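You operate a simulated robot arm through the tools that you are given. There is no shell and no other tool. Be economical: measure what you need, move in short steps, check, and stop when the job is done.

You are at the controls of a simulated robot arm. One attempt, no reset.

TASK
Save air on machine ten: vacuum switch, blow switch and tension button off, cool knob shut.

The check looks at the end state, three seconds after you hand in, the way a careful person would. Anything else that was tipped, shoved, dropped, spilled or broken makes it a failure.

THE ROBOT
A 6-joint arm with a two-finger parallel gripper, fixed in place. Base frame: the origin is at the foot of the arm, x ahead of it, y to its left, z up. Lengths are in m, angles in degrees, forces in N, time in s.
With the tool pointing down near the work surface it reaches from about 0.34 to 0.76 m from the base axis. Its first joint turns from -66.0 to 66.0 degrees. Payload 2.45 kg.
The tool frame sits at the grasp point between the pads (the TCP): z along the fingers, y along the line on which they close. The tips reach 0.024 m beyond it. Largest opening 0.068 m; finger width 0.017, thickness 0.01; the body of the gripper, 0.04 by 0.07 m, starts 0.041 m behind the TCP.
Orientation is that of the tool frame in the base frame, as a unit quaternion [w, x, y, z]. With the fingers straight down and closing along the base's y, the tool's x points along the base's -x, its y along +y and its z along -z.

THE INTERFACE
- The arm moves only by the tool play_rows. Its argument "steps" is a list of rows, each a list of 3 entries, a list of its own where there are three numbers: the shift along the base's x, y, z in m, then the turn, a rotation vector about the base's x, y, z in degrees, then the finger opening in m, from 0 to 0.068. In form: [[[tx, ty, tz], [ax, ay, az], gripper], ...]. A call has 1 to 8 rows; each row is the pose to reach, as a shift and turn from the pose commanded when the call began. Rows are played at 5 a second. More than 0.05 m and 8.6 degrees between two rows, or a gripper value outside its range, and nothing of the call is played. Where a pose cannot be reached the arm comes as near as it can. A force on the tool above 40 N (or 10 N above the force at the start of the call, whichever is more), or a blocked arm, ends the call early, and 0.2 s more pass. Each finger travels about 0.108 m/s and halts on what it meets, pressing with about 28 N; the grip force reading is that of the motor and also rises with nothing between the fingers. The clock runs only during rows and for 0.2 s after the last one: add rows that repeat a pose to give the fingers time. It gives the time, the measured TCP pose, the force on the tool (base axes), the opening and the grip force at its end, in the units of the frame above (readings bear some noise), and new pictures: "show" is both (left out), scene, wrist or none.
- Cameras (640 x 400 px; columns grow to the right, rows downward): "scene" is fixed at [0.1738, 0.4342, 1.4899]; the picture's right is [-0.59, -0.81, 0.00], its down [-0.37, 0.27, -0.89] and it looks along [0.72, -0.53, -0.46] (base axes); focal length 255 px, centre (320, 200). "wrist" rides on the gripper at [0.084, 0.011, -0.075] in the tool frame; the picture's right is [-0.13, 0.99, 0.00], its down [-0.60, -0.08, -0.79] and it looks along [-0.79, -0.10, 0.61] (tool axes); focal length 251 px, centre (320, 200). There is no depth. A picture from a camera that has moved, and an enlarged one, comes with that camera's place and axes in the base frame and with its lens. The place of the scene camera against the robot may be out by one fixed shift of up to 0.025 m in any direction.
- inspect(camera, box): a new picture of the part [left, top, right, bottom] of that camera's present view, enlarged. No time passes.
- sign_off(): hands the job in; it is judged then, once.

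Go step by step. Nothing tells you positions but the pictures and the camera data: compare them with the known pose of the tool, close in by small moves and look again before you grip or let go. The budget is 120 turns and 170 pictures, counting those below and the enlarged ones. Unless the task says otherwise, let go and move clear before handing in, and close with one line.

The tools are called after ">>>" as name(argument=value, ...) on one line, values as JSON. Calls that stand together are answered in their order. play_rows: Moves the arm, as the interface text tells. Its arguments: {"type":"object","properties":{"steps":{"type":"array","items":{"type":"array"}},"show":{"type":"string","enum":["both","scene","wrist","none"]}},"required":["steps"]} The other tools are called the same way: inspect (camera, box) takes an enlarged picture of a part of a camera's view; sign_off () hands the job in.

At the start:

```text
time_s: 0.0
eef_pos: [0.4286, 0.0794, 1.4022]
ee_rot: [0.001, 0.0, 1.0, 0.0]
wrist_force: [-0.2, 0.1, 0.0]
grip_width: 0.0679
grip_force: 0.0
```

scene: 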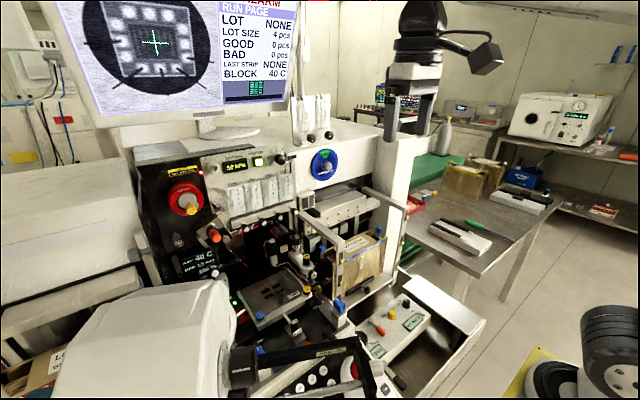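
wrist: 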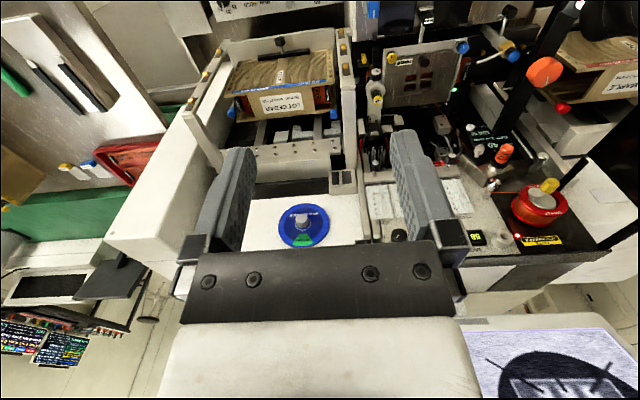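

I see a wire-bonder-like machine with a blue knob, a red knob and several small switches; I will enlarge the views to find the labels.

>>> inspect(camera="scene", box=[120, 130, 300, 290])

>>> inspect(camera="scene", box=[260, 130, 420, 290])

>>> inspect(camera="scene", box=[230, 270, 490, 400])

>>> inspect(camera="wrist", box=[340, 20, 600, 260])

```text
2.50 times, centred on (210, 210) of scene
camera zoom: at [0.1738, 0.4342, 1.4899], right [-0.59, -0.81, 0.0], down [-0.37, 0.27, -0.89], along [0.72, -0.53, -0.46], focal length 638 px, centre (595, 175)
```

zoom: 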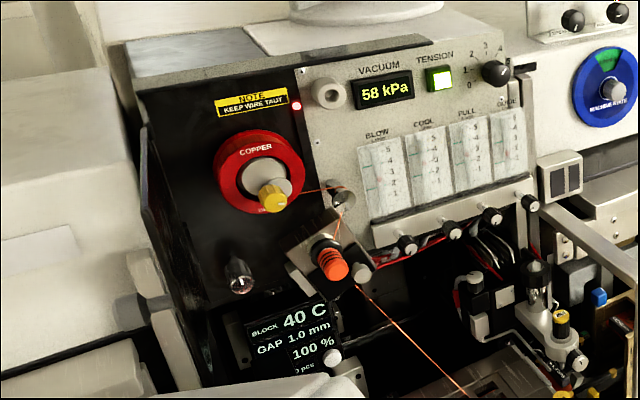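

```text
2.50 times, centred on (340, 210) of scene
camera zoom: at [0.1738, 0.4342, 1.4899], right [-0.59, -0.81, 0.0], down [-0.37, 0.27, -0.89], along [0.72, -0.53, -0.46], focal length 638 px, centre (270, 175)
```

zoom: 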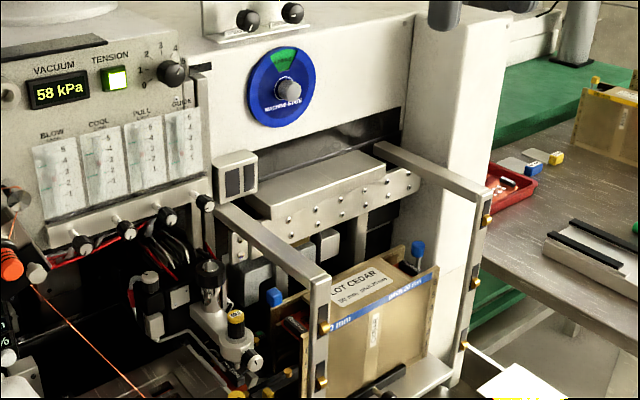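

```text
2.46 times, centred on (360, 335) of scene
camera zoom: at [0.1738, 0.4342, 1.4899], right [-0.59, -0.81, 0.0], down [-0.37, 0.27, -0.89], along [0.72, -0.53, -0.46], focal length 628 px, centre (222, -132)
```

zoom: 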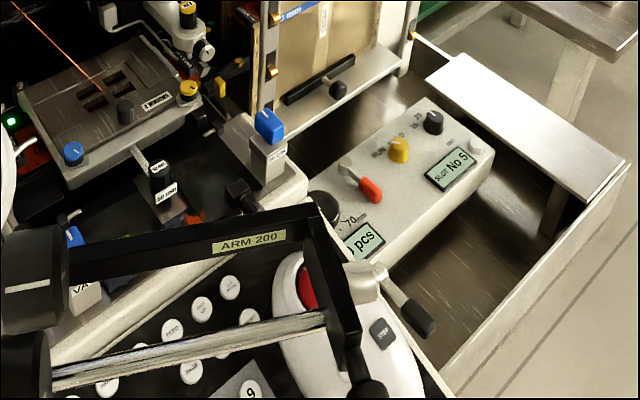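

```text
1.67 times, centred on (470, 140) of wrist
camera zoom: at [0.3442, 0.0905, 1.4759], right [0.13, 0.99, 0.0], down [0.6, -0.08, 0.79], along [0.79, -0.1, -0.61], focal length 419 px, centre (70, 300)
```

zoom: 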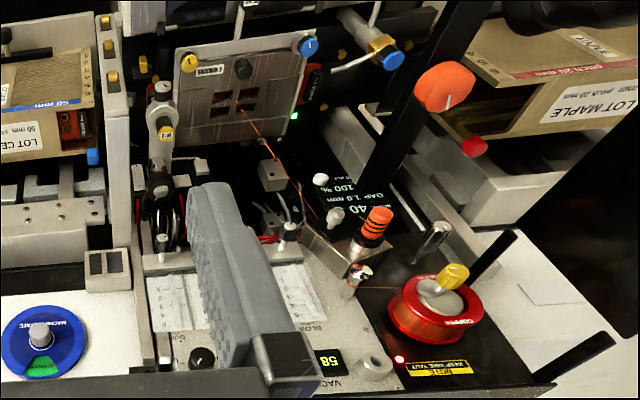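

>>> inspect(camera="scene", box=[310, 285, 370, 335])

>>> inspect(camera="scene", box=[230, 290, 300, 350])

>>> inspect(camera="scene", box=[210, 140, 310, 240])

>>> inspect(camera="wrist", box=[360, 0, 560, 110])

```text
8.00 times, centred on (340, 310) of scene
camera zoom: at [0.1738, 0.4342, 1.4899], right [-0.59, -0.81, 0.0], down [-0.37, 0.27, -0.89], along [0.72, -0.53, -0.46], focal length 2042 px, centre (160, -680)
```

zoom: 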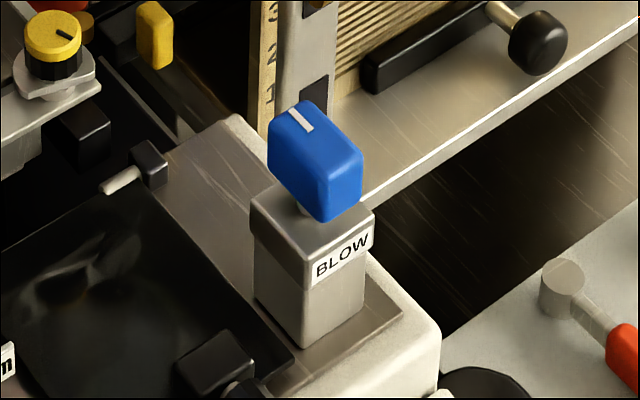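

```text
6.67 times, centred on (265, 320) of scene
camera zoom: at [0.1738, 0.4342, 1.4899], right [-0.59, -0.81, 0.0], down [-0.37, 0.27, -0.89], along [0.72, -0.53, -0.46], focal length 1702 px, centre (687, -600)
```

zoom: 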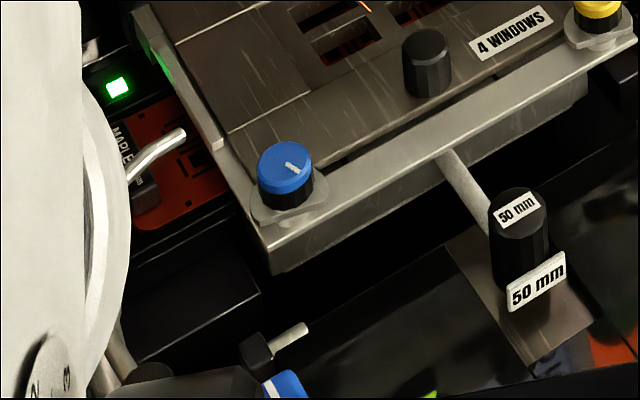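

```text
4.00 times, centred on (260, 190) of scene
camera zoom: at [0.1738, 0.4342, 1.4899], right [-0.59, -0.81, 0.0], down [-0.37, 0.27, -0.89], along [0.72, -0.53, -0.46], focal length 1021 px, centre (560, 240)
```

zoom: 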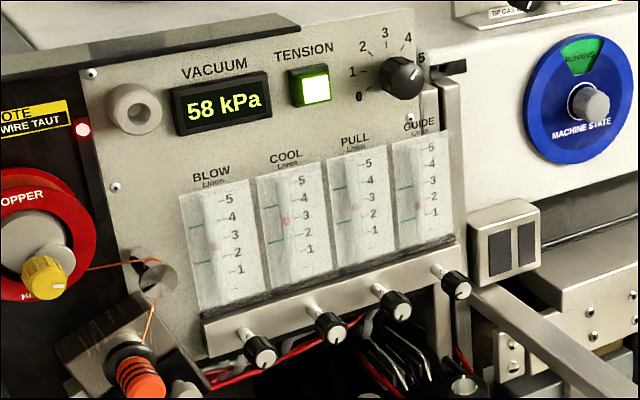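

```text
3.20 times, centred on (460, 55) of wrist
camera zoom: at [0.3442, 0.0905, 1.4759], right [0.13, 0.99, 0.0], down [0.6, -0.08, 0.79], along [0.79, -0.1, -0.61], focal length 805 px, centre (-128, 664)
```

zoom: 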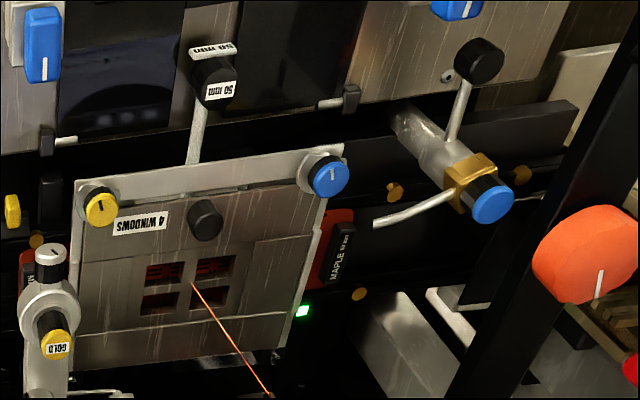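

The vacuum switch looks to be near (0.49, 0.34, 1.02) and the blow switch near (0.48, 0.15, 1.02); the valves are near x = 0.68, z = 1.16. I will tilt the tool at height to get a better look down on the switches and on what stands around them.

>>> play_rows(steps=[[[-0.01, 0.02, 0], [0, 8, 0], 0.03], [[-0.02, 0.04, 0], [0, 16, 0], 0.0], [[-0.03, 0.06, 0], [0, 24, 0], 0.0], [[-0.03, 0.08, 0], [0, 24, 0], 0.0]], show="both")

```text
time_s: 1.0
eef_pos: [0.3913, 0.1602, 1.3637]
ee_rot: [-0.207, 0.0, 0.978, 0.001]
wrist_force: [-0.5, 0.1, 0.0]
grip_width: 0.0001
grip_force: 23.4
out of reach, approached as far as the arm can: row 2, 3, 4
camera wrist: at [0.3444, 0.171, 1.4647], right [0.12, 0.99, -0.05], down [0.87, -0.08, 0.48], along [0.47, -0.1, -0.88], focal length 251 px, centre (320, 200)
```

scene: 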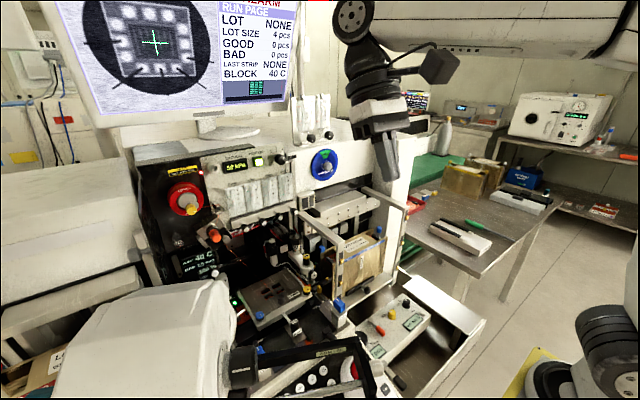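
wrist: 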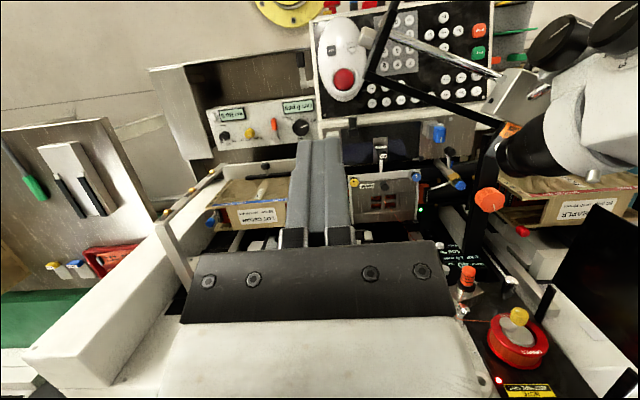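

>>> inspect(camera="wrist", box=[400, 100, 480, 160])

>>> inspect(camera="wrist", box=[340, 0, 640, 220])

>>> inspect(camera="scene", box=[200, 280, 360, 400])

```text
6.67 times, centred on (440, 130) of wrist
camera zoom: at [0.3444, 0.171, 1.4647], right [0.12, 0.99, -0.05], down [0.87, -0.08, 0.48], along [0.47, -0.1, -0.88], focal length 1676 px, centre (-480, 667)
```

zoom: 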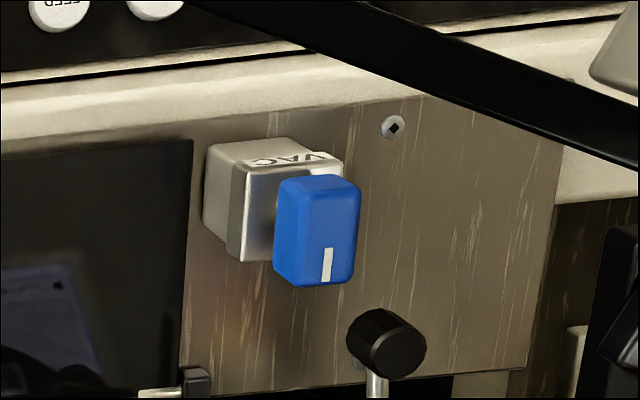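

```text
1.82 times, centred on (490, 110) of wrist
camera zoom: at [0.3444, 0.171, 1.4647], right [0.12, 0.99, -0.05], down [0.87, -0.08, 0.48], along [0.47, -0.1, -0.88], focal length 457 px, centre (11, 364)
```

zoom: 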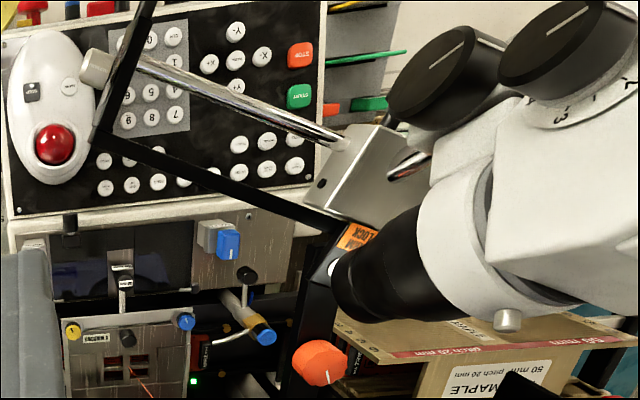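

```text
3.33 times, centred on (280, 340) of scene
camera zoom: at [0.1738, 0.4342, 1.4899], right [-0.59, -0.81, 0.0], down [-0.37, 0.27, -0.89], along [0.72, -0.53, -0.46], focal length 851 px, centre (453, -267)
```

zoom: 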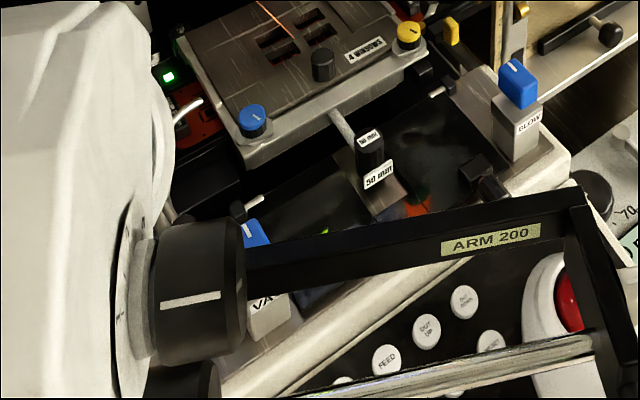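

The microscope and its ARM 200 bar stand in front and to the left of the vacuum switch, while the blow switch is free. I will bring the tool upright and go lower for a close view of the blow switch.

>>> play_rows(steps=[[[0.01, -0.015, -0.03], [0, -8, 0], 0.0], [[0.02, -0.03, -0.07], [0, -16, 0], 0.0], [[0.03, -0.045, -0.11], [0, -24, 0], 0.0], [[0.03, -0.06, -0.15], [0, -24, 0], 0.0], [[0.03, -0.06, -0.18], [0, -24, 0], 0.0]], show="wrist")

```text
time_s: 2.2
eef_pos: [0.4188, 0.094, 1.1839]
ee_rot: [0.001, 0.001, 1.0, 0.0]
wrist_force: [0.8, 0.7, 0.0]
grip_width: 0.0
grip_force: 23.5
camera wrist: at [0.3341, 0.1056, 1.2568], right [0.13, 0.99, 0.0], down [0.6, -0.08, 0.79], along [0.79, -0.1, -0.61], focal length 251 px, centre (320, 200)
```

wrist: 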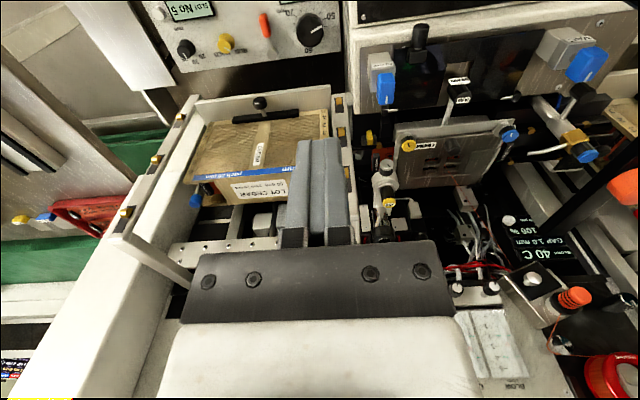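

>>> inspect(camera="wrist", box=[345, 30, 445, 120])

>>> inspect(camera="wrist", box=[510, 10, 640, 120])

>>> inspect(camera="wrist", box=[420, 230, 560, 400])

```text
4.44 times, centred on (395, 75) of wrist
camera zoom: at [0.3341, 0.1056, 1.2568], right [0.13, 0.99, 0.0], down [0.6, -0.08, 0.79], along [0.79, -0.1, -0.61], focal length 1118 px, centre (-13, 756)
```

zoom: 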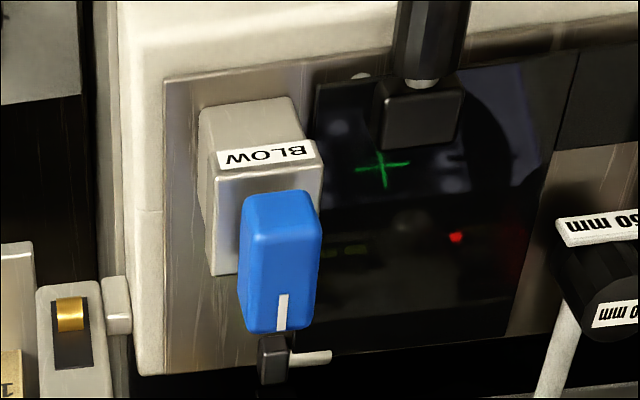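

```text
3.64 times, centred on (575, 65) of wrist
camera zoom: at [0.3341, 0.1056, 1.2568], right [0.13, 0.99, 0.0], down [0.6, -0.08, 0.79], along [0.79, -0.1, -0.61], focal length 914 px, centre (-607, 691)
```

zoom: 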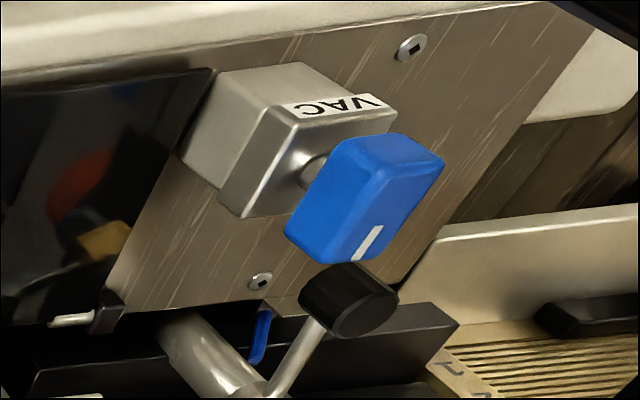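

```text
2.35 times, centred on (490, 315) of wrist
camera zoom: at [0.3341, 0.1056, 1.2568], right [0.13, 0.99, 0.0], down [0.6, -0.08, 0.79], along [0.79, -0.1, -0.61], focal length 592 px, centre (-80, -71)
```

zoom: 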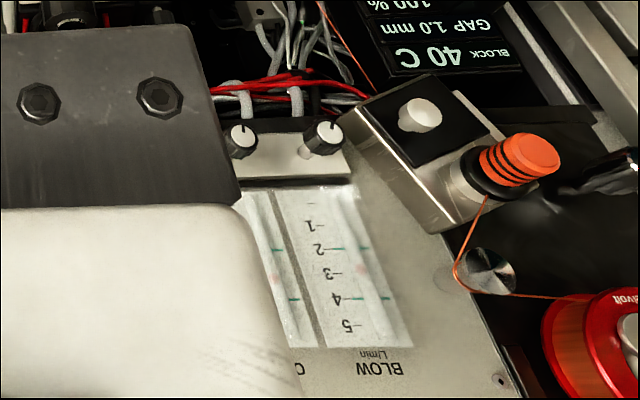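

The blow switch is a bar-shaped blue knob on a stem, its stripe toward +x, top centre near (0.485, 0.156, 1.008); a rack post stands at about (0.527, 0.116) up to z 1.137. I will hover just above it for a closer look.

>>> play_rows(steps=[[[0.015, 0.03, -0.01], [0, 0, 0], 0.02], [[0.035, 0.05, -0.04], [0, 0, 0], 0.045], [[0.05, 0.062, -0.08], [0, 0, 0], 0.045], [[0.05, 0.062, -0.08], [0, 0, 0], 0.045]], show="both")

>>> inspect(camera="wrist", box=[270, 30, 390, 150])

```text
time_s: 3.2
eef_pos: [0.4715, 0.1583, 1.1011]
ee_rot: [0.0, 0.0, 1.0, 0.0]
wrist_force: [0.7, -0.4, -0.4]
grip_width: 0.0448
grip_force: 0.1
camera wrist: at [0.3875, 0.1704, 1.175], right [0.13, 0.99, 0.0], down [0.6, -0.08, 0.79], along [0.79, -0.1, -0.61], focal length 251 px, centre (320, 200)
```

scene: 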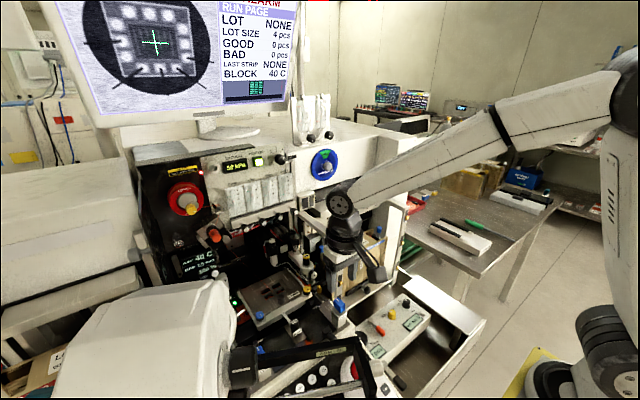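
wrist: 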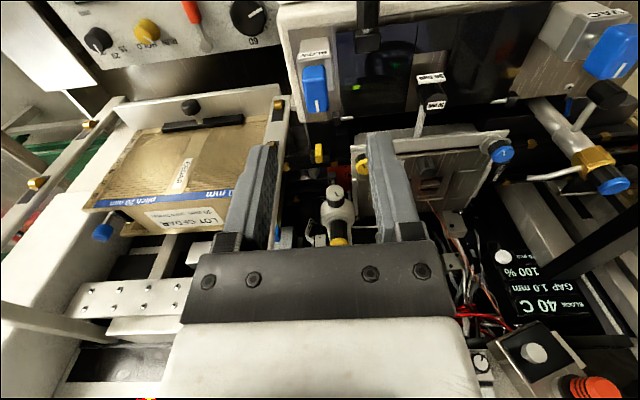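

```text
3.33 times, centred on (330, 90) of wrist
camera zoom: at [0.3875, 0.1704, 1.175], right [0.13, 0.99, 0.0], down [0.6, -0.08, 0.79], along [0.79, -0.1, -0.61], focal length 838 px, centre (287, 567)
```

zoom: 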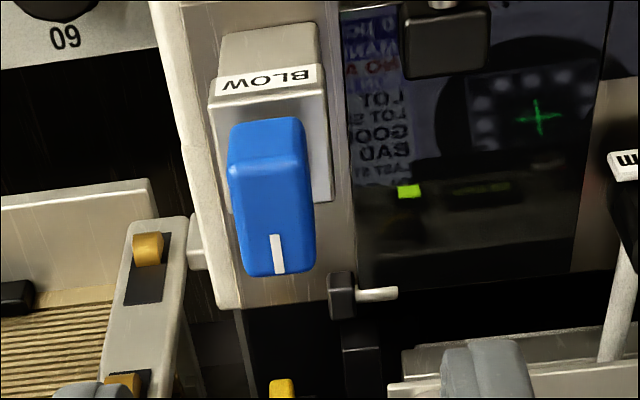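

The paddle centre refines to (0.482, 0.156, 1.005). I will lower the open fingers around it and check before gripping.

>>> play_rows(steps=[[[0.011, -0.002, -0.03], [0, 0, 0], 0.045], [[0.011, -0.002, -0.06], [0, 0, 0], 0.045], [[0.011, -0.002, -0.075], [0, 0, 0], 0.045], [[0.011, -0.002, -0.075], [0, 0, 0], 0.045]], show="both")

>>> inspect(camera="scene", box=[300, 250, 400, 350])

```text
time_s: 4.2
eef_pos: [0.4815, 0.1555, 1.0275]
ee_rot: [0.0, 0.0, 1.0, 0.0]
wrist_force: [-0.1, -1.2, -0.3]
grip_width: 0.045
grip_force: 0.1
camera wrist: at [0.3969, 0.1678, 1.1008], right [0.13, 0.99, 0.0], down [0.6, -0.08, 0.79], along [0.79, -0.1, -0.61], focal length 251 px, centre (320, 200)
```

scene: 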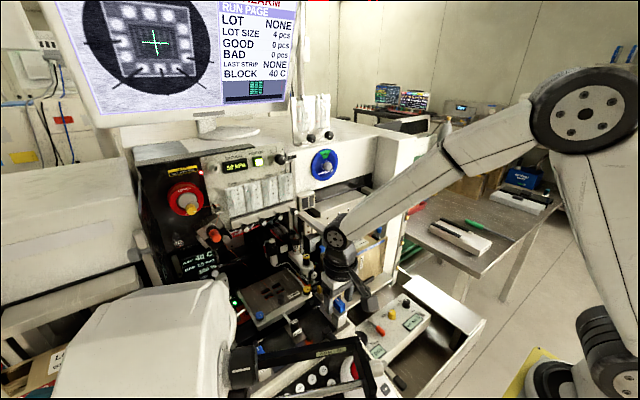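
wrist: 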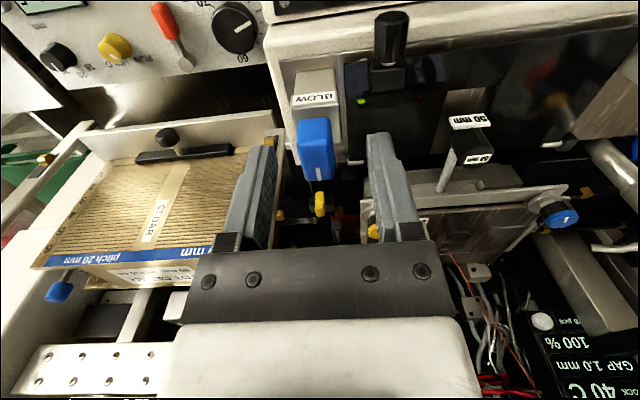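

```text
4.00 times, centred on (350, 300) of scene
camera zoom: at [0.1738, 0.4342, 1.4899], right [-0.59, -0.81, 0.0], down [-0.37, 0.27, -0.89], along [0.72, -0.53, -0.46], focal length 1021 px, centre (200, -200)
```

zoom: 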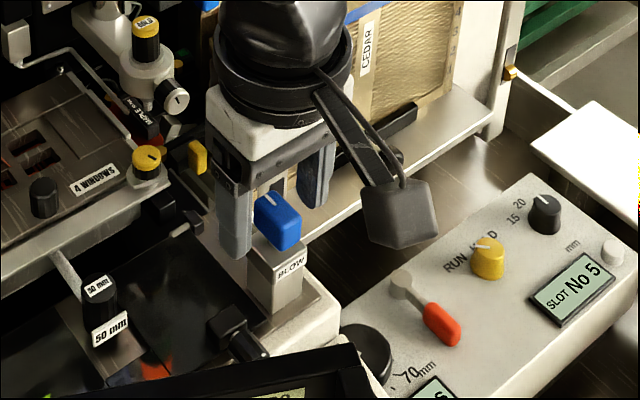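

>>> play_rows(steps=[[[0.003, 0, -0.006], [0, 0, 0], 0.045], [[0.003, 0, -0.011], [0, 0, 0], 0.03], [[0.003, 0, -0.011], [0, 0, 0], 0.022], [[0.003, 0, -0.011], [0, 0, 0], 0.01], [[0.003, 0, -0.011], [0, 0, 0], 0.01]], show="wrist")

>>> inspect(camera="scene", box=[300, 250, 400, 350])

```text
time_s: 5.4
eef_pos: [0.4836, 0.1576, 1.0153]
ee_rot: [0.0, 0.0, 1.0, 0.0]
wrist_force: [1.8, -10.1, 0.1]
grip_width: 0.018
grip_force: 4.9
camera wrist: at [0.3999, 0.1675, 1.0893], right [0.13, 0.99, 0.0], down [0.6, -0.08, 0.79], along [0.79, -0.1, -0.61], focal length 251 px, centre (320, 200)
```

wrist: 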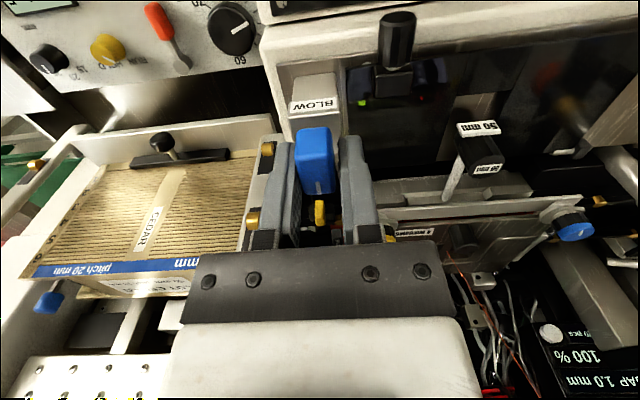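

```text
4.00 times, centred on (350, 300) of scene
camera zoom: at [0.1739, 0.4339, 1.4899], right [-0.59, -0.81, 0.0], down [-0.37, 0.27, -0.89], along [0.72, -0.53, -0.46], focal length 1021 px, centre (200, -200)
```

zoom: 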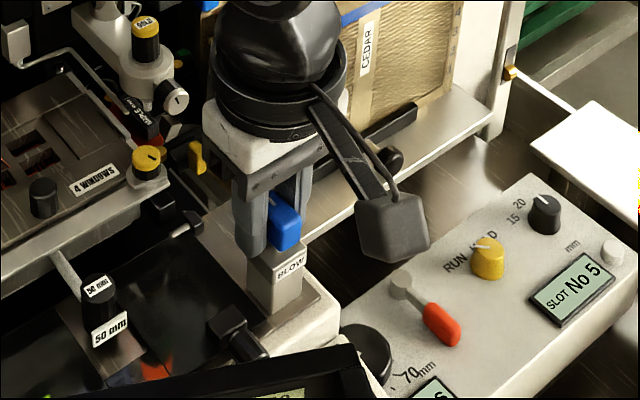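

The paddle is held (width 0.018). I will ease out the side force and try a small counter-clockwise turn to see whether it is a rotary switch.

>>> play_rows(steps=[[[0, -0.002, 0], [0, 0, 0], 0.01], [[0, -0.002, 0], [0, 0, 5], 0.01], [[0, -0.002, 0], [0, 0, 10], 0.01], [[0, -0.002, 0], [0, 0, 10], 0.01]], show="wrist")

>>> inspect(camera="scene", box=[300, 250, 400, 350])

>>> inspect(camera="wrist", box=[250, 50, 390, 230])

```text
time_s: 6.4
eef_pos: [0.4843, 0.155, 1.0151]
ee_rot: [0.002, -0.086, 0.996, 0.0]
wrist_force: [4.1, -3.0, 1.5]
grip_width: 0.0184
grip_force: 36.4
camera wrist: at [0.4001, 0.1519, 1.0891], right [-0.05, 1.0, 0.0], down [0.61, 0.03, 0.79], along [0.79, 0.04, -0.61], focal length 251 px, centre (320, 200)
```

wrist: 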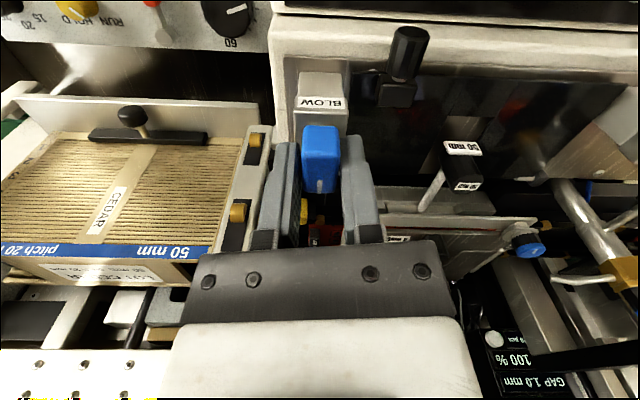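

```text
4.00 times, centred on (350, 300) of scene
camera zoom: at [0.174, 0.4341, 1.4899], right [-0.59, -0.81, 0.0], down [-0.37, 0.27, -0.89], along [0.72, -0.53, -0.46], focal length 1021 px, centre (200, -200)
```

zoom: 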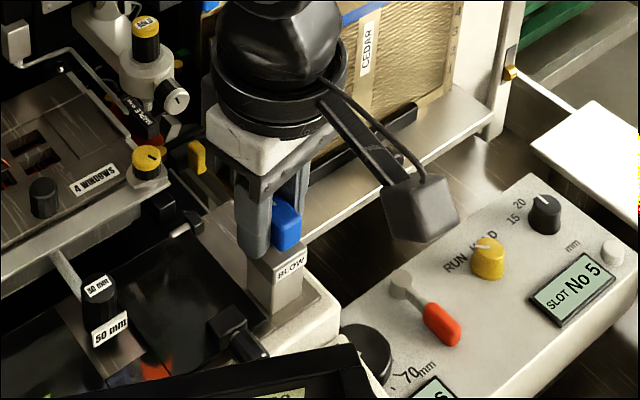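

```text
2.22 times, centred on (320, 140) of wrist
camera zoom: at [0.4001, 0.1519, 1.0891], right [-0.05, 1.0, 0.0], down [0.61, 0.03, 0.79], along [0.79, 0.04, -0.61], focal length 559 px, centre (320, 333)
```

zoom: 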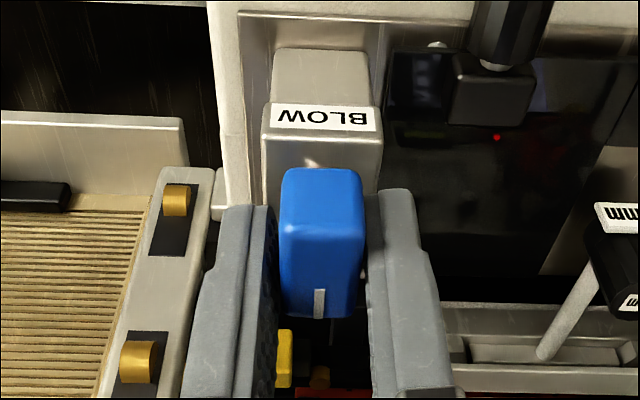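

The paddle seems not to have followed the counter-clockwise turn. I will try clockwise.

>>> play_rows(steps=[[[0, 0, 0], [0, 0, -5], 0.01], [[0, 0, 0], [0, 0, -10], 0.01], [[0, 0, 0], [0, 0, -15], 0.01], [[0, 0, 0], [0, 0, -20], 0.01], [[0, 0, 0], [0, 0, -22], 0.01]], show="wrist")

>>> inspect(camera="wrist", box=[250, 50, 390, 230])

>>> inspect(camera="scene", box=[310, 270, 370, 330])

```text
time_s: 7.6
eef_pos: [0.4854, 0.1535, 1.0157]
ee_rot: [0.0, 0.106, 0.994, 0.0]
wrist_force: [6.4, -22.8, 10.5]
grip_width: 0.0159
grip_force: 34.9
camera wrist: at [0.4047, 0.183, 1.0891], right [0.33, 0.94, 0.0], down [0.57, -0.2, 0.79], along [0.75, -0.27, -0.61], focal length 251 px, centre (320, 200)
```

wrist: 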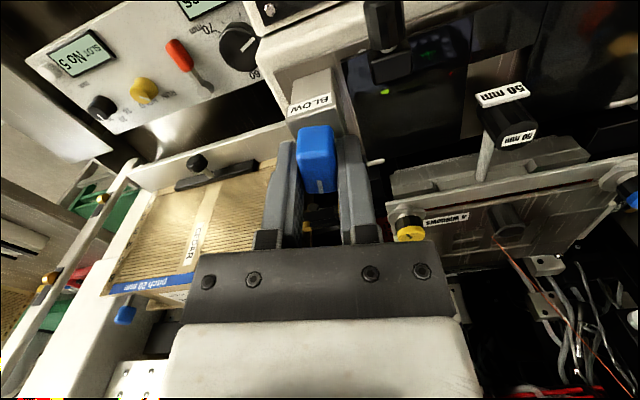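

```text
2.22 times, centred on (320, 140) of wrist
camera zoom: at [0.4047, 0.183, 1.0891], right [0.33, 0.94, 0.0], down [0.57, -0.2, 0.79], along [0.75, -0.27, -0.61], focal length 559 px, centre (320, 333)
```

zoom: 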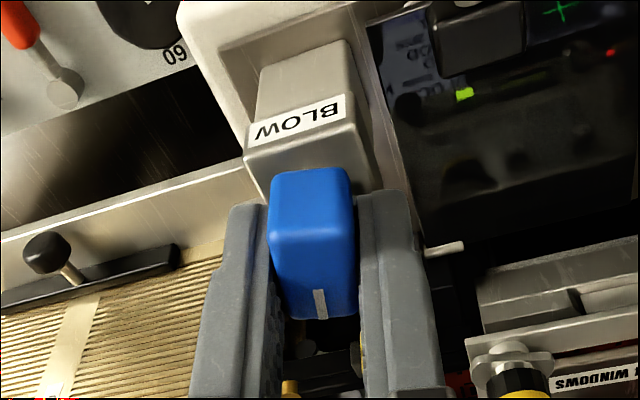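

```text
6.67 times, centred on (340, 300) of scene
camera zoom: at [0.1739, 0.4335, 1.4901], right [-0.59, -0.81, 0.0], down [-0.37, 0.27, -0.89], along [0.72, -0.53, -0.46], focal length 1702 px, centre (187, -467)
```

zoom: 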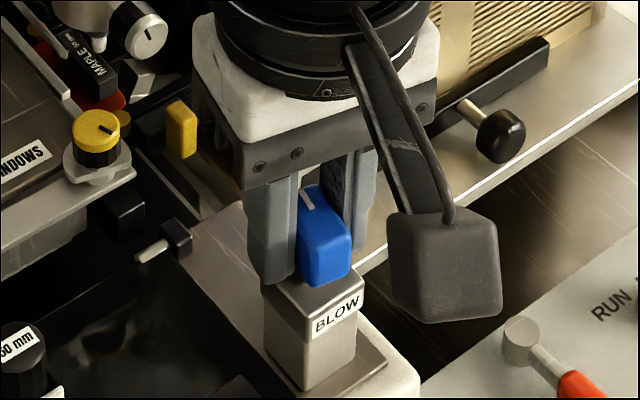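

The knob turns clockwise: its edge is now about 15° off the box. I will keep turning in that direction, relieving the side force.

>>> play_rows(steps=[[[0, -0.002, 0], [0, 0, -4], 0.01], [[0, -0.0025, 0], [0, 0, -12], 0.01], [[0, -0.003, 0], [0, 0, -20], 0.01], [[-0.001, -0.003, 0], [0, 0, -28], 0.01]], show="wrist")

>>> inspect(camera="wrist", box=[250, 50, 390, 230])

```text
time_s: 8.6
eef_pos: [0.4834, 0.1516, 1.0151]
ee_rot: [0.0, 0.343, 0.939, 0.0]
wrist_force: [4.0, -11.7, 4.7]
grip_width: 0.0161
grip_force: 34.9
camera wrist: at [0.4264, 0.2149, 1.0892], right [0.74, 0.68, 0.0], down [0.41, -0.45, 0.79], along [0.54, -0.59, -0.61], focal length 251 px, centre (320, 200)
```

wrist: 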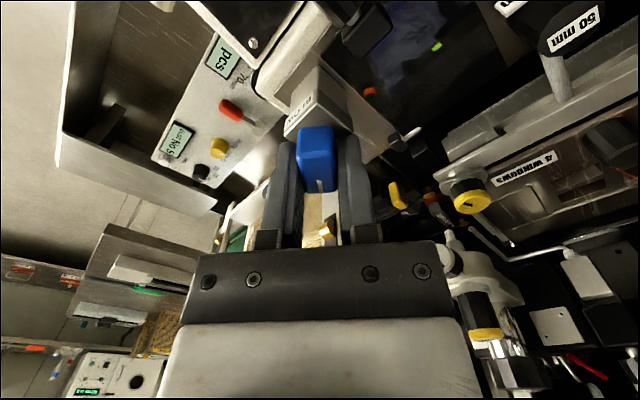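

```text
2.22 times, centred on (320, 140) of wrist
camera zoom: at [0.4264, 0.2149, 1.0892], right [0.74, 0.68, 0.0], down [0.41, -0.45, 0.79], along [0.54, -0.59, -0.61], focal length 559 px, centre (320, 333)
```

zoom: 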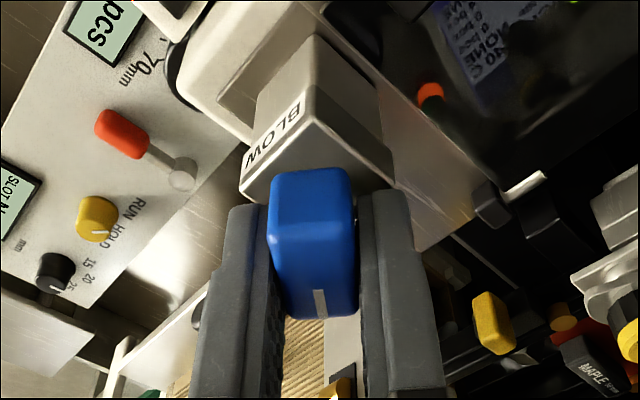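

>>> play_rows(steps=[[[-0.001, -0.001, 0], [0, 0, -8], 0.01], [[-0.001, -0.001, 0], [0, 0, -16], 0.01], [[-0.002, -0.001, 0], [0, 0, -24], 0.01], [[-0.002, -0.001, 0], [0, 0, -32], 0.01], [[-0.002, -0.001, 0], [0, 0, -32], 0.01]], show="wrist")

>>> inspect(camera="scene", box=[310, 270, 370, 330])

```text
time_s: 9.8
eef_pos: [0.4809, 0.149, 1.0137]
ee_rot: [-0.001, 0.589, 0.808, -0.001]
wrist_force: [-6.3, -16.3, 15.8]
grip_width: 0.0159
grip_force: 35.0
camera wrist: at [0.466, 0.2342, 1.0891], right [0.98, 0.18, 0.0], down [0.11, -0.6, 0.79], along [0.14, -0.78, -0.61], focal length 251 px, centre (320, 200)
```

wrist: 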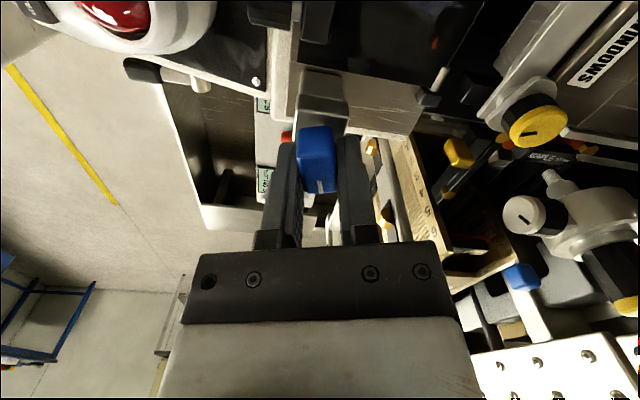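

```text
6.67 times, centred on (340, 300) of scene
camera zoom: at [0.1734, 0.4337, 1.4901], right [-0.59, -0.81, 0.0], down [-0.37, 0.27, -0.89], along [0.72, -0.53, -0.46], focal length 1702 px, centre (187, -467)
```

zoom: 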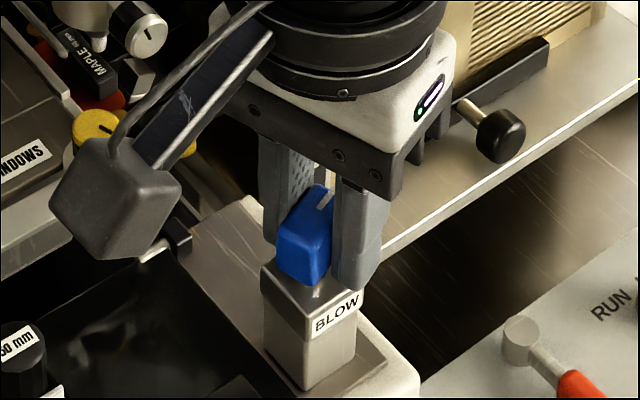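

>>> play_rows(steps=[[[-0.0015, -0.001, 0.001], [0, 0, -8], 0.01], [[-0.002, -0.001, 0.001], [0, 0, -16], 0.01], [[-0.002, -0.001, 0.001], [0, 0, -22], 0.01], [[-0.002, -0.001, 0.001], [0, 0, -24], 0.01]], show="wrist")

>>> inspect(camera="scene", box=[310, 270, 370, 330])

>>> inspect(camera="scene", box=[210, 140, 310, 240])

```text
time_s: 10.8
eef_pos: [0.4797, 0.1498, 1.0154]
ee_rot: [0.0, 0.743, 0.67, -0.001]
wrist_force: [2.7, 1.9, -21.2]
grip_width: 0.0175
grip_force: 36.4
camera wrist: at [0.4995, 0.2333, 1.0893], right [0.97, -0.23, 0.0], down [-0.14, -0.59, 0.79], along [-0.19, -0.77, -0.61], focal length 251 px, centre (320, 200)
```

wrist: 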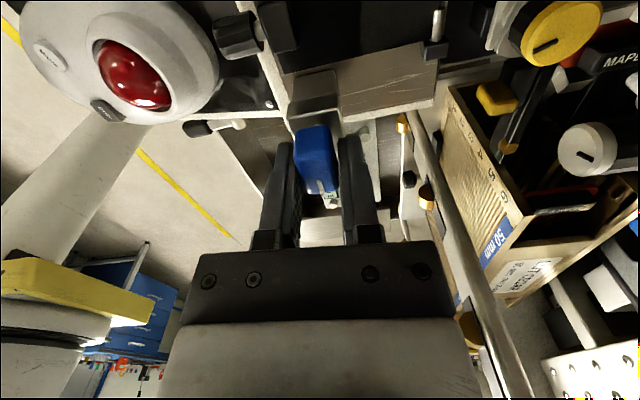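

```text
6.67 times, centred on (340, 300) of scene
camera zoom: at [0.1742, 0.4344, 1.4898], right [-0.59, -0.81, 0.0], down [-0.37, 0.27, -0.89], along [0.72, -0.53, -0.46], focal length 1702 px, centre (187, -467)
```

zoom: 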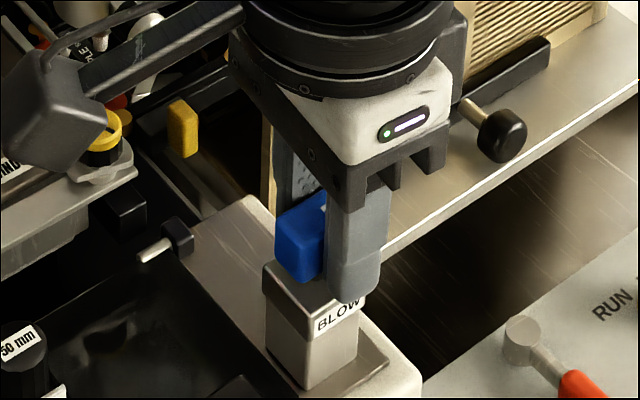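

```text
4.00 times, centred on (260, 190) of scene
camera zoom: at [0.1742, 0.4344, 1.4898], right [-0.59, -0.81, 0.0], down [-0.37, 0.27, -0.89], along [0.72, -0.53, -0.46], focal length 1021 px, centre (560, 240)
```

zoom: 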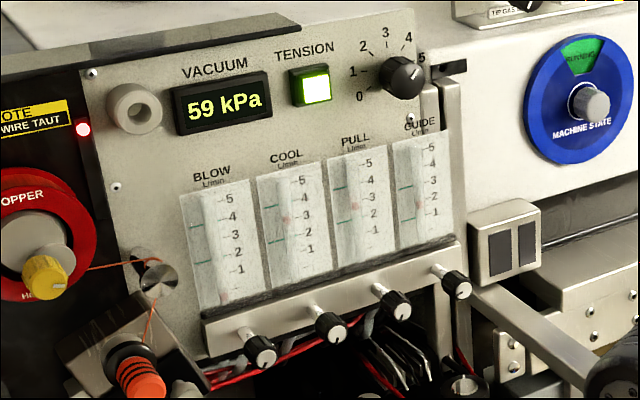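

Blow is off: its flow tube float has dropped to zero, so the gauges give live feedback. I release the knob and lift away.

>>> play_rows(steps=[[[0, 0, 0], [0, 0, 0], 0.03], [[0, 0, 0], [0, 0, 0], 0.045], [[0, 0, 0.04], [0, 0, 0], 0.045], [[0, 0, 0.08], [0, 0, 0], 0.045], [[0, 0, 0.12], [0, 0, 0], 0.045], [[0, 0.01, 0.16], [0, 0, 8], 0.045], [[-0.02, 0.02, 0.19], [0, 0, 16], 0.045], [[-0.04, 0.03, 0.2], [0, 0, 24], 0.045]], show="scene")

>>> inspect(camera="scene", box=[310, 270, 370, 330])

```text
time_s: 12.6
eef_pos: [0.4386, 0.1832, 1.2187]
ee_rot: [0.001, 0.588, 0.809, -0.001]
wrist_force: [0.0, -0.4, -0.6]
grip_width: 0.045
grip_force: 0.1
```

scene: 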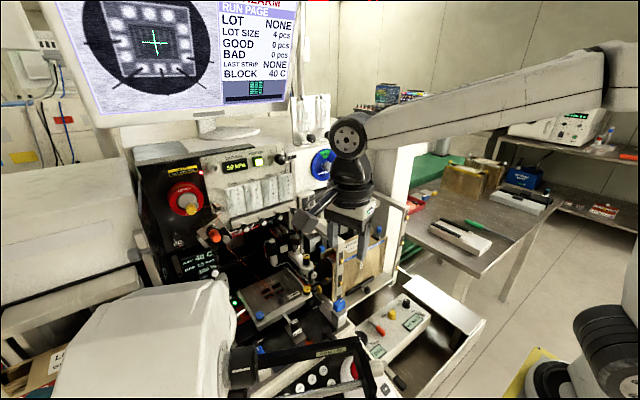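

```text
6.67 times, centred on (340, 300) of scene
camera zoom: at [0.1738, 0.4342, 1.4899], right [-0.59, -0.81, 0.0], down [-0.37, 0.27, -0.89], along [0.72, -0.53, -0.46], focal length 1702 px, centre (187, -467)
```

zoom: 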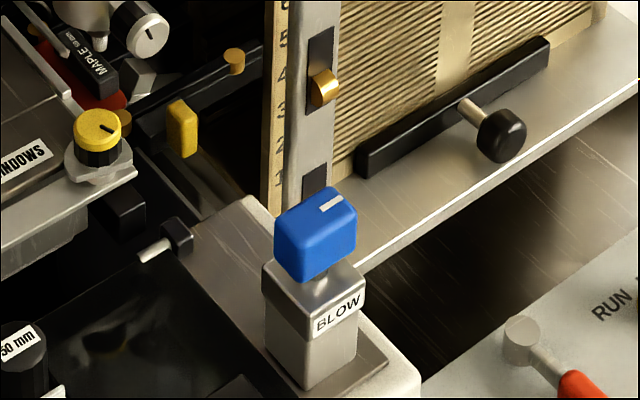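

The blow knob now points 90° away and stays there. Next I rotate the tool the other way so the camera hangs on the -y side and can look at the vacuum switch and microscope.

>>> play_rows(steps=[[[0, 0, 0], [0, 0, 8.5], 0.045], [[0, 0, 0], [0, 0, 17], 0.045], [[0, 0, 0], [0, 0, 25.5], 0.045], [[0, 0, 0], [0, 0, 34], 0.045], [[0, 0, 0], [0, 0, 42.5], 0.045], [[0, 0, 0], [0, 0, 51], 0.045], [[0, 0, 0], [0, 0, 59.5], 0.045], [[0, 0, 0], [0, 0, 68], 0.045]], show="none")

>>> play_rows(steps=[[[0, 0, 0], [0, 0, 8.5], 0.045], [[0, 0, 0], [0, 0, 17], 0.045], [[0, 0, 0], [0, 0, 25.5], 0.045], [[0, 0, 0], [0, 0, 34], 0.045], [[0, 0, 0], [0, 0, 42.5], 0.045], [[0, 0, 0], [0, 0, 51], 0.045], [[0, 0, 0], [0, 0, 59.5], 0.045], [[0, 0, 0], [0, 0, 68], 0.045]], show="none")

>>> play_rows(steps=[[[0, 0, 0], [0, 0, 8.5], 0.045], [[0, 0, 0], [0, 0, 17], 0.045], [[0, 0, 0], [0, 0, 26], 0.045]], show="wrist")

```text
time_s: 14.4
eef_pos: [0.4402, 0.1803, 1.2166]
ee_rot: [0.001, 0.034, 0.999, -0.001]
wrist_force: [0.2, -0.4, 0.6]
grip_width: 0.0451
grip_force: 0.0
```

```text
time_s: 16.2
eef_pos: [0.4401, 0.1807, 1.2163]
ee_rot: [0.001, -0.531, 0.847, 0.001]
wrist_force: [-0.6, 0.8, -0.6]
grip_width: 0.045
grip_force: 0.1
```

```text
refused: row 3 steps farther than a row can; nothing moved
```

>>> play_rows(steps=[[[0, 0.01, 0], [0, 0, 8.5], 0.045], [[0, 0.02, 0], [0, 0, 17], 0.045], [[0, 0.03, 0], [0, 0, 25.5], 0.045]], show="wrist")

```text
time_s: 17.0
eef_pos: [0.4395, 0.2099, 1.2162]
ee_rot: [0.001, -0.705, 0.71, 0.001]
wrist_force: [0.3, -0.9, -0.1]
grip_width: 0.0451
grip_force: 0.1
camera wrist: at [0.4284, 0.1276, 1.2898], right [-0.99, 0.14, 0.0], down [0.08, 0.6, 0.79], along [0.11, 0.79, -0.61], focal length 251 px, centre (320, 200)
```

wrist: 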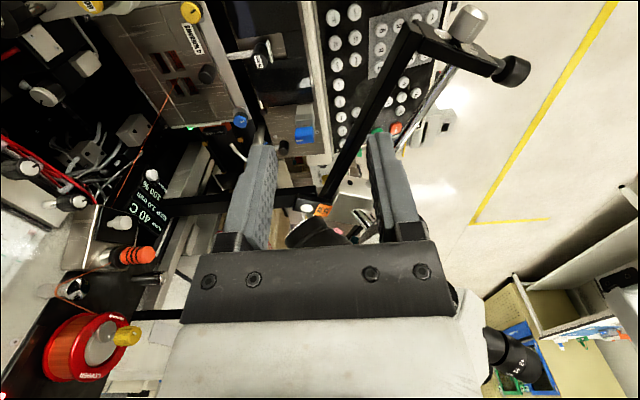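

>>> inspect(camera="wrist", box=[230, 80, 430, 260])

>>> inspect(camera="scene", box=[60, 260, 300, 400])

```text
2.22 times, centred on (330, 170) of wrist
camera zoom: at [0.4284, 0.1276, 1.2898], right [-0.99, 0.14, 0.0], down [0.08, 0.6, 0.79], along [0.11, 0.79, -0.61], focal length 559 px, centre (298, 267)
```

zoom: 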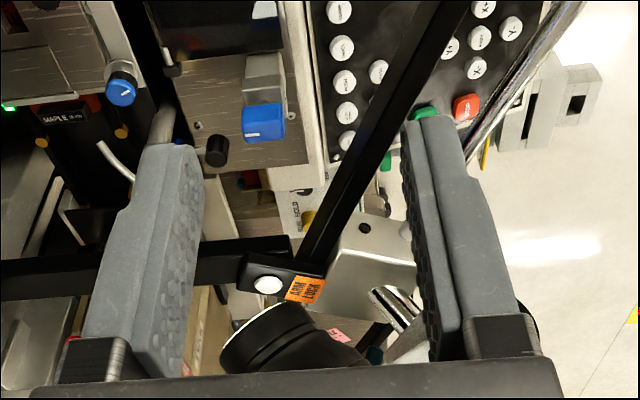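

```text
2.67 times, centred on (180, 330) of scene
camera zoom: at [0.1738, 0.4342, 1.4899], right [-0.59, -0.81, 0.0], down [-0.37, 0.27, -0.89], along [0.72, -0.53, -0.46], focal length 681 px, centre (693, -147)
```

zoom: 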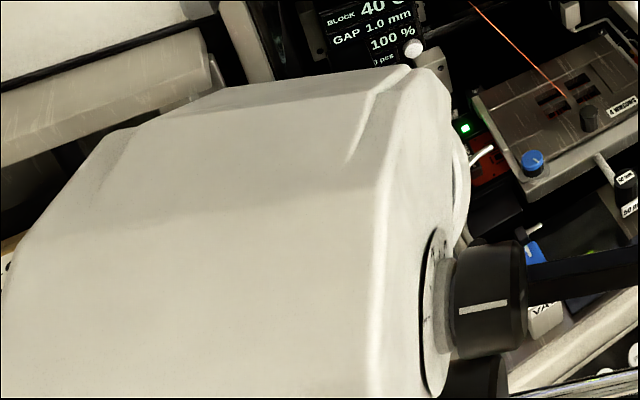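

The microscope lens tip is near (0.488, 0.405, 1.11), only about 6 cm left of the vacuum switch (0.4815, 0.346), so I will approach with the gripper leaning 20° toward -y, fingers closing along x.

>>> play_rows(steps=[[[0.01, 0.01, -0.02], [7, 0, 0], 0.05], [[0.02, 0.035, -0.05], [14, 0, 0], 0.05], [[0.032, 0.06, -0.085], [20, 0, 0], 0.05], [[0.042, 0.085, -0.12], [20, 0, 0], 0.05], [[0.042, 0.085, -0.12], [20, 0, 0], 0.05]], show="both")

>>> inspect(camera="wrist", box=[220, 50, 420, 250])

```text
time_s: 18.2
eef_pos: [0.4808, 0.2955, 1.0945]
ee_rot: [0.123, -0.693, 0.699, 0.124]
wrist_force: [0.2, -0.7, 0.0]
grip_width: 0.0497
grip_force: 0.2
camera wrist: at [0.4686, 0.1921, 1.1348], right [-0.99, 0.13, 0.05], down [0.08, 0.29, 0.95], along [0.11, 0.95, -0.3], focal length 251 px, centre (320, 200)
```

scene: 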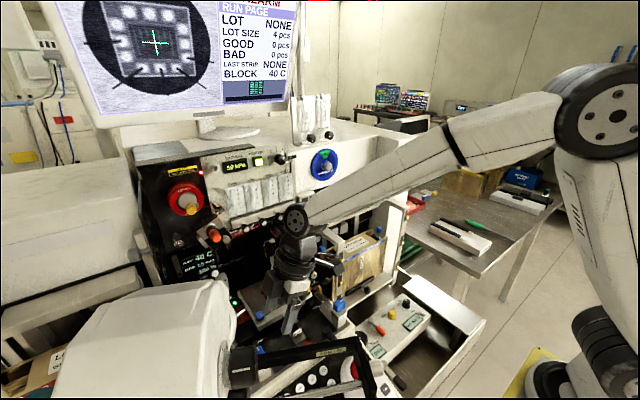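
wrist: 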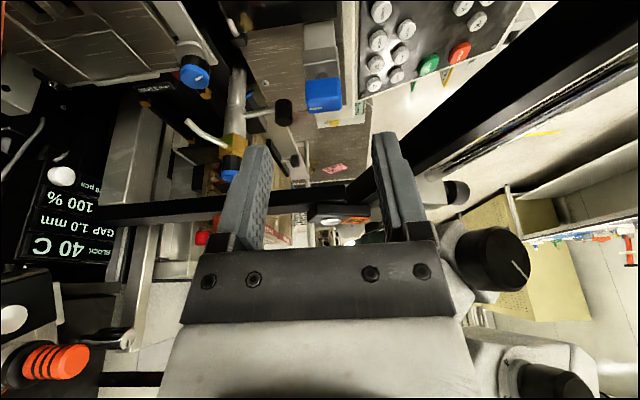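

```text
2.00 times, centred on (320, 150) of wrist
camera zoom: at [0.4686, 0.1921, 1.1348], right [-0.99, 0.13, 0.05], down [0.08, 0.29, 0.95], along [0.11, 0.95, -0.3], focal length 503 px, centre (320, 300)
```

zoom: 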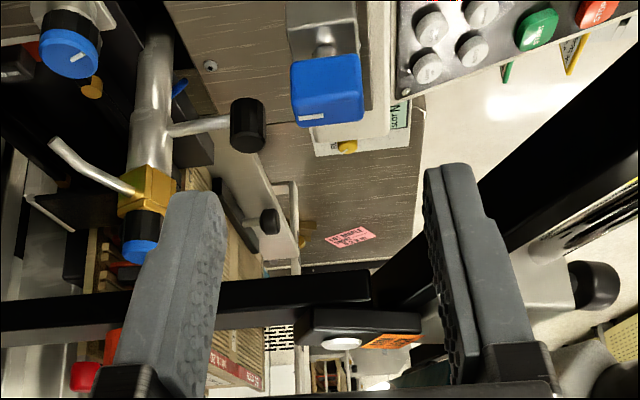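

>>> play_rows(steps=[[[0, 0.015, -0.005], [0, 0, 0], 0.05], [[0, 0.027, -0.035], [0, 0, 0], 0.05], [[0, 0.035, -0.057], [0, 0, 0], 0.05], [[0, 0.039, -0.068], [0, 0, 0], 0.05], [[0, 0.039, -0.068], [0, 0, 0], 0.05]], show="both")

>>> inspect(camera="wrist", box=[220, 50, 420, 250])

```text
time_s: 19.4
eef_pos: [0.4826, 0.3369, 1.029]
ee_rot: [0.122, -0.693, 0.699, 0.124]
wrist_force: [0.3, 0.3, -0.1]
grip_width: 0.0498
grip_force: 0.0
camera wrist: at [0.4709, 0.2329, 1.0699], right [-0.99, 0.13, 0.05], down [0.08, 0.29, 0.95], along [0.11, 0.95, -0.3], focal length 251 px, centre (320, 200)
```

scene: 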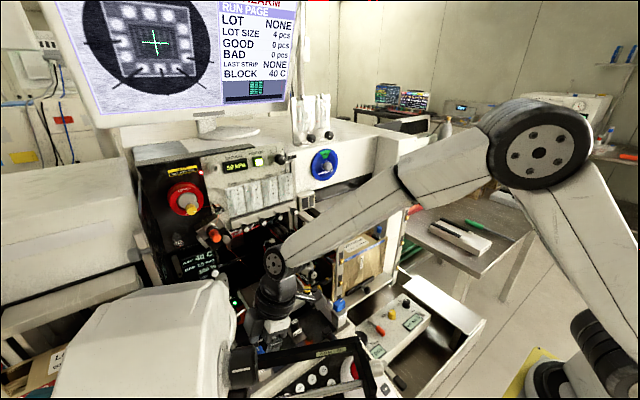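
wrist: 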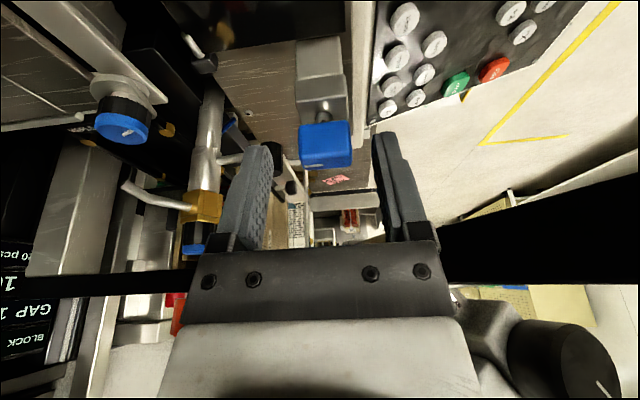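

```text
2.00 times, centred on (320, 150) of wrist
camera zoom: at [0.4709, 0.2329, 1.0699], right [-0.99, 0.13, 0.05], down [0.08, 0.29, 0.95], along [0.11, 0.95, -0.3], focal length 503 px, centre (320, 300)
```

zoom: 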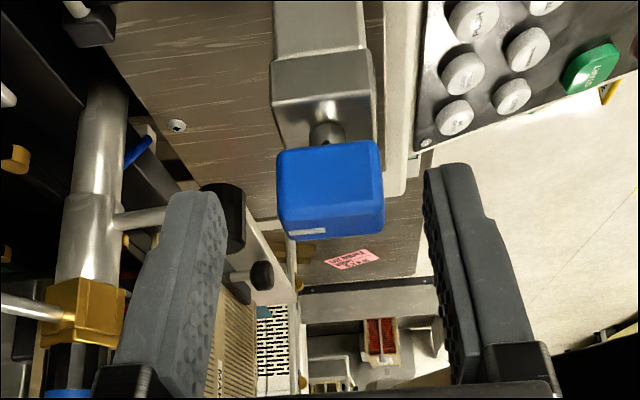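

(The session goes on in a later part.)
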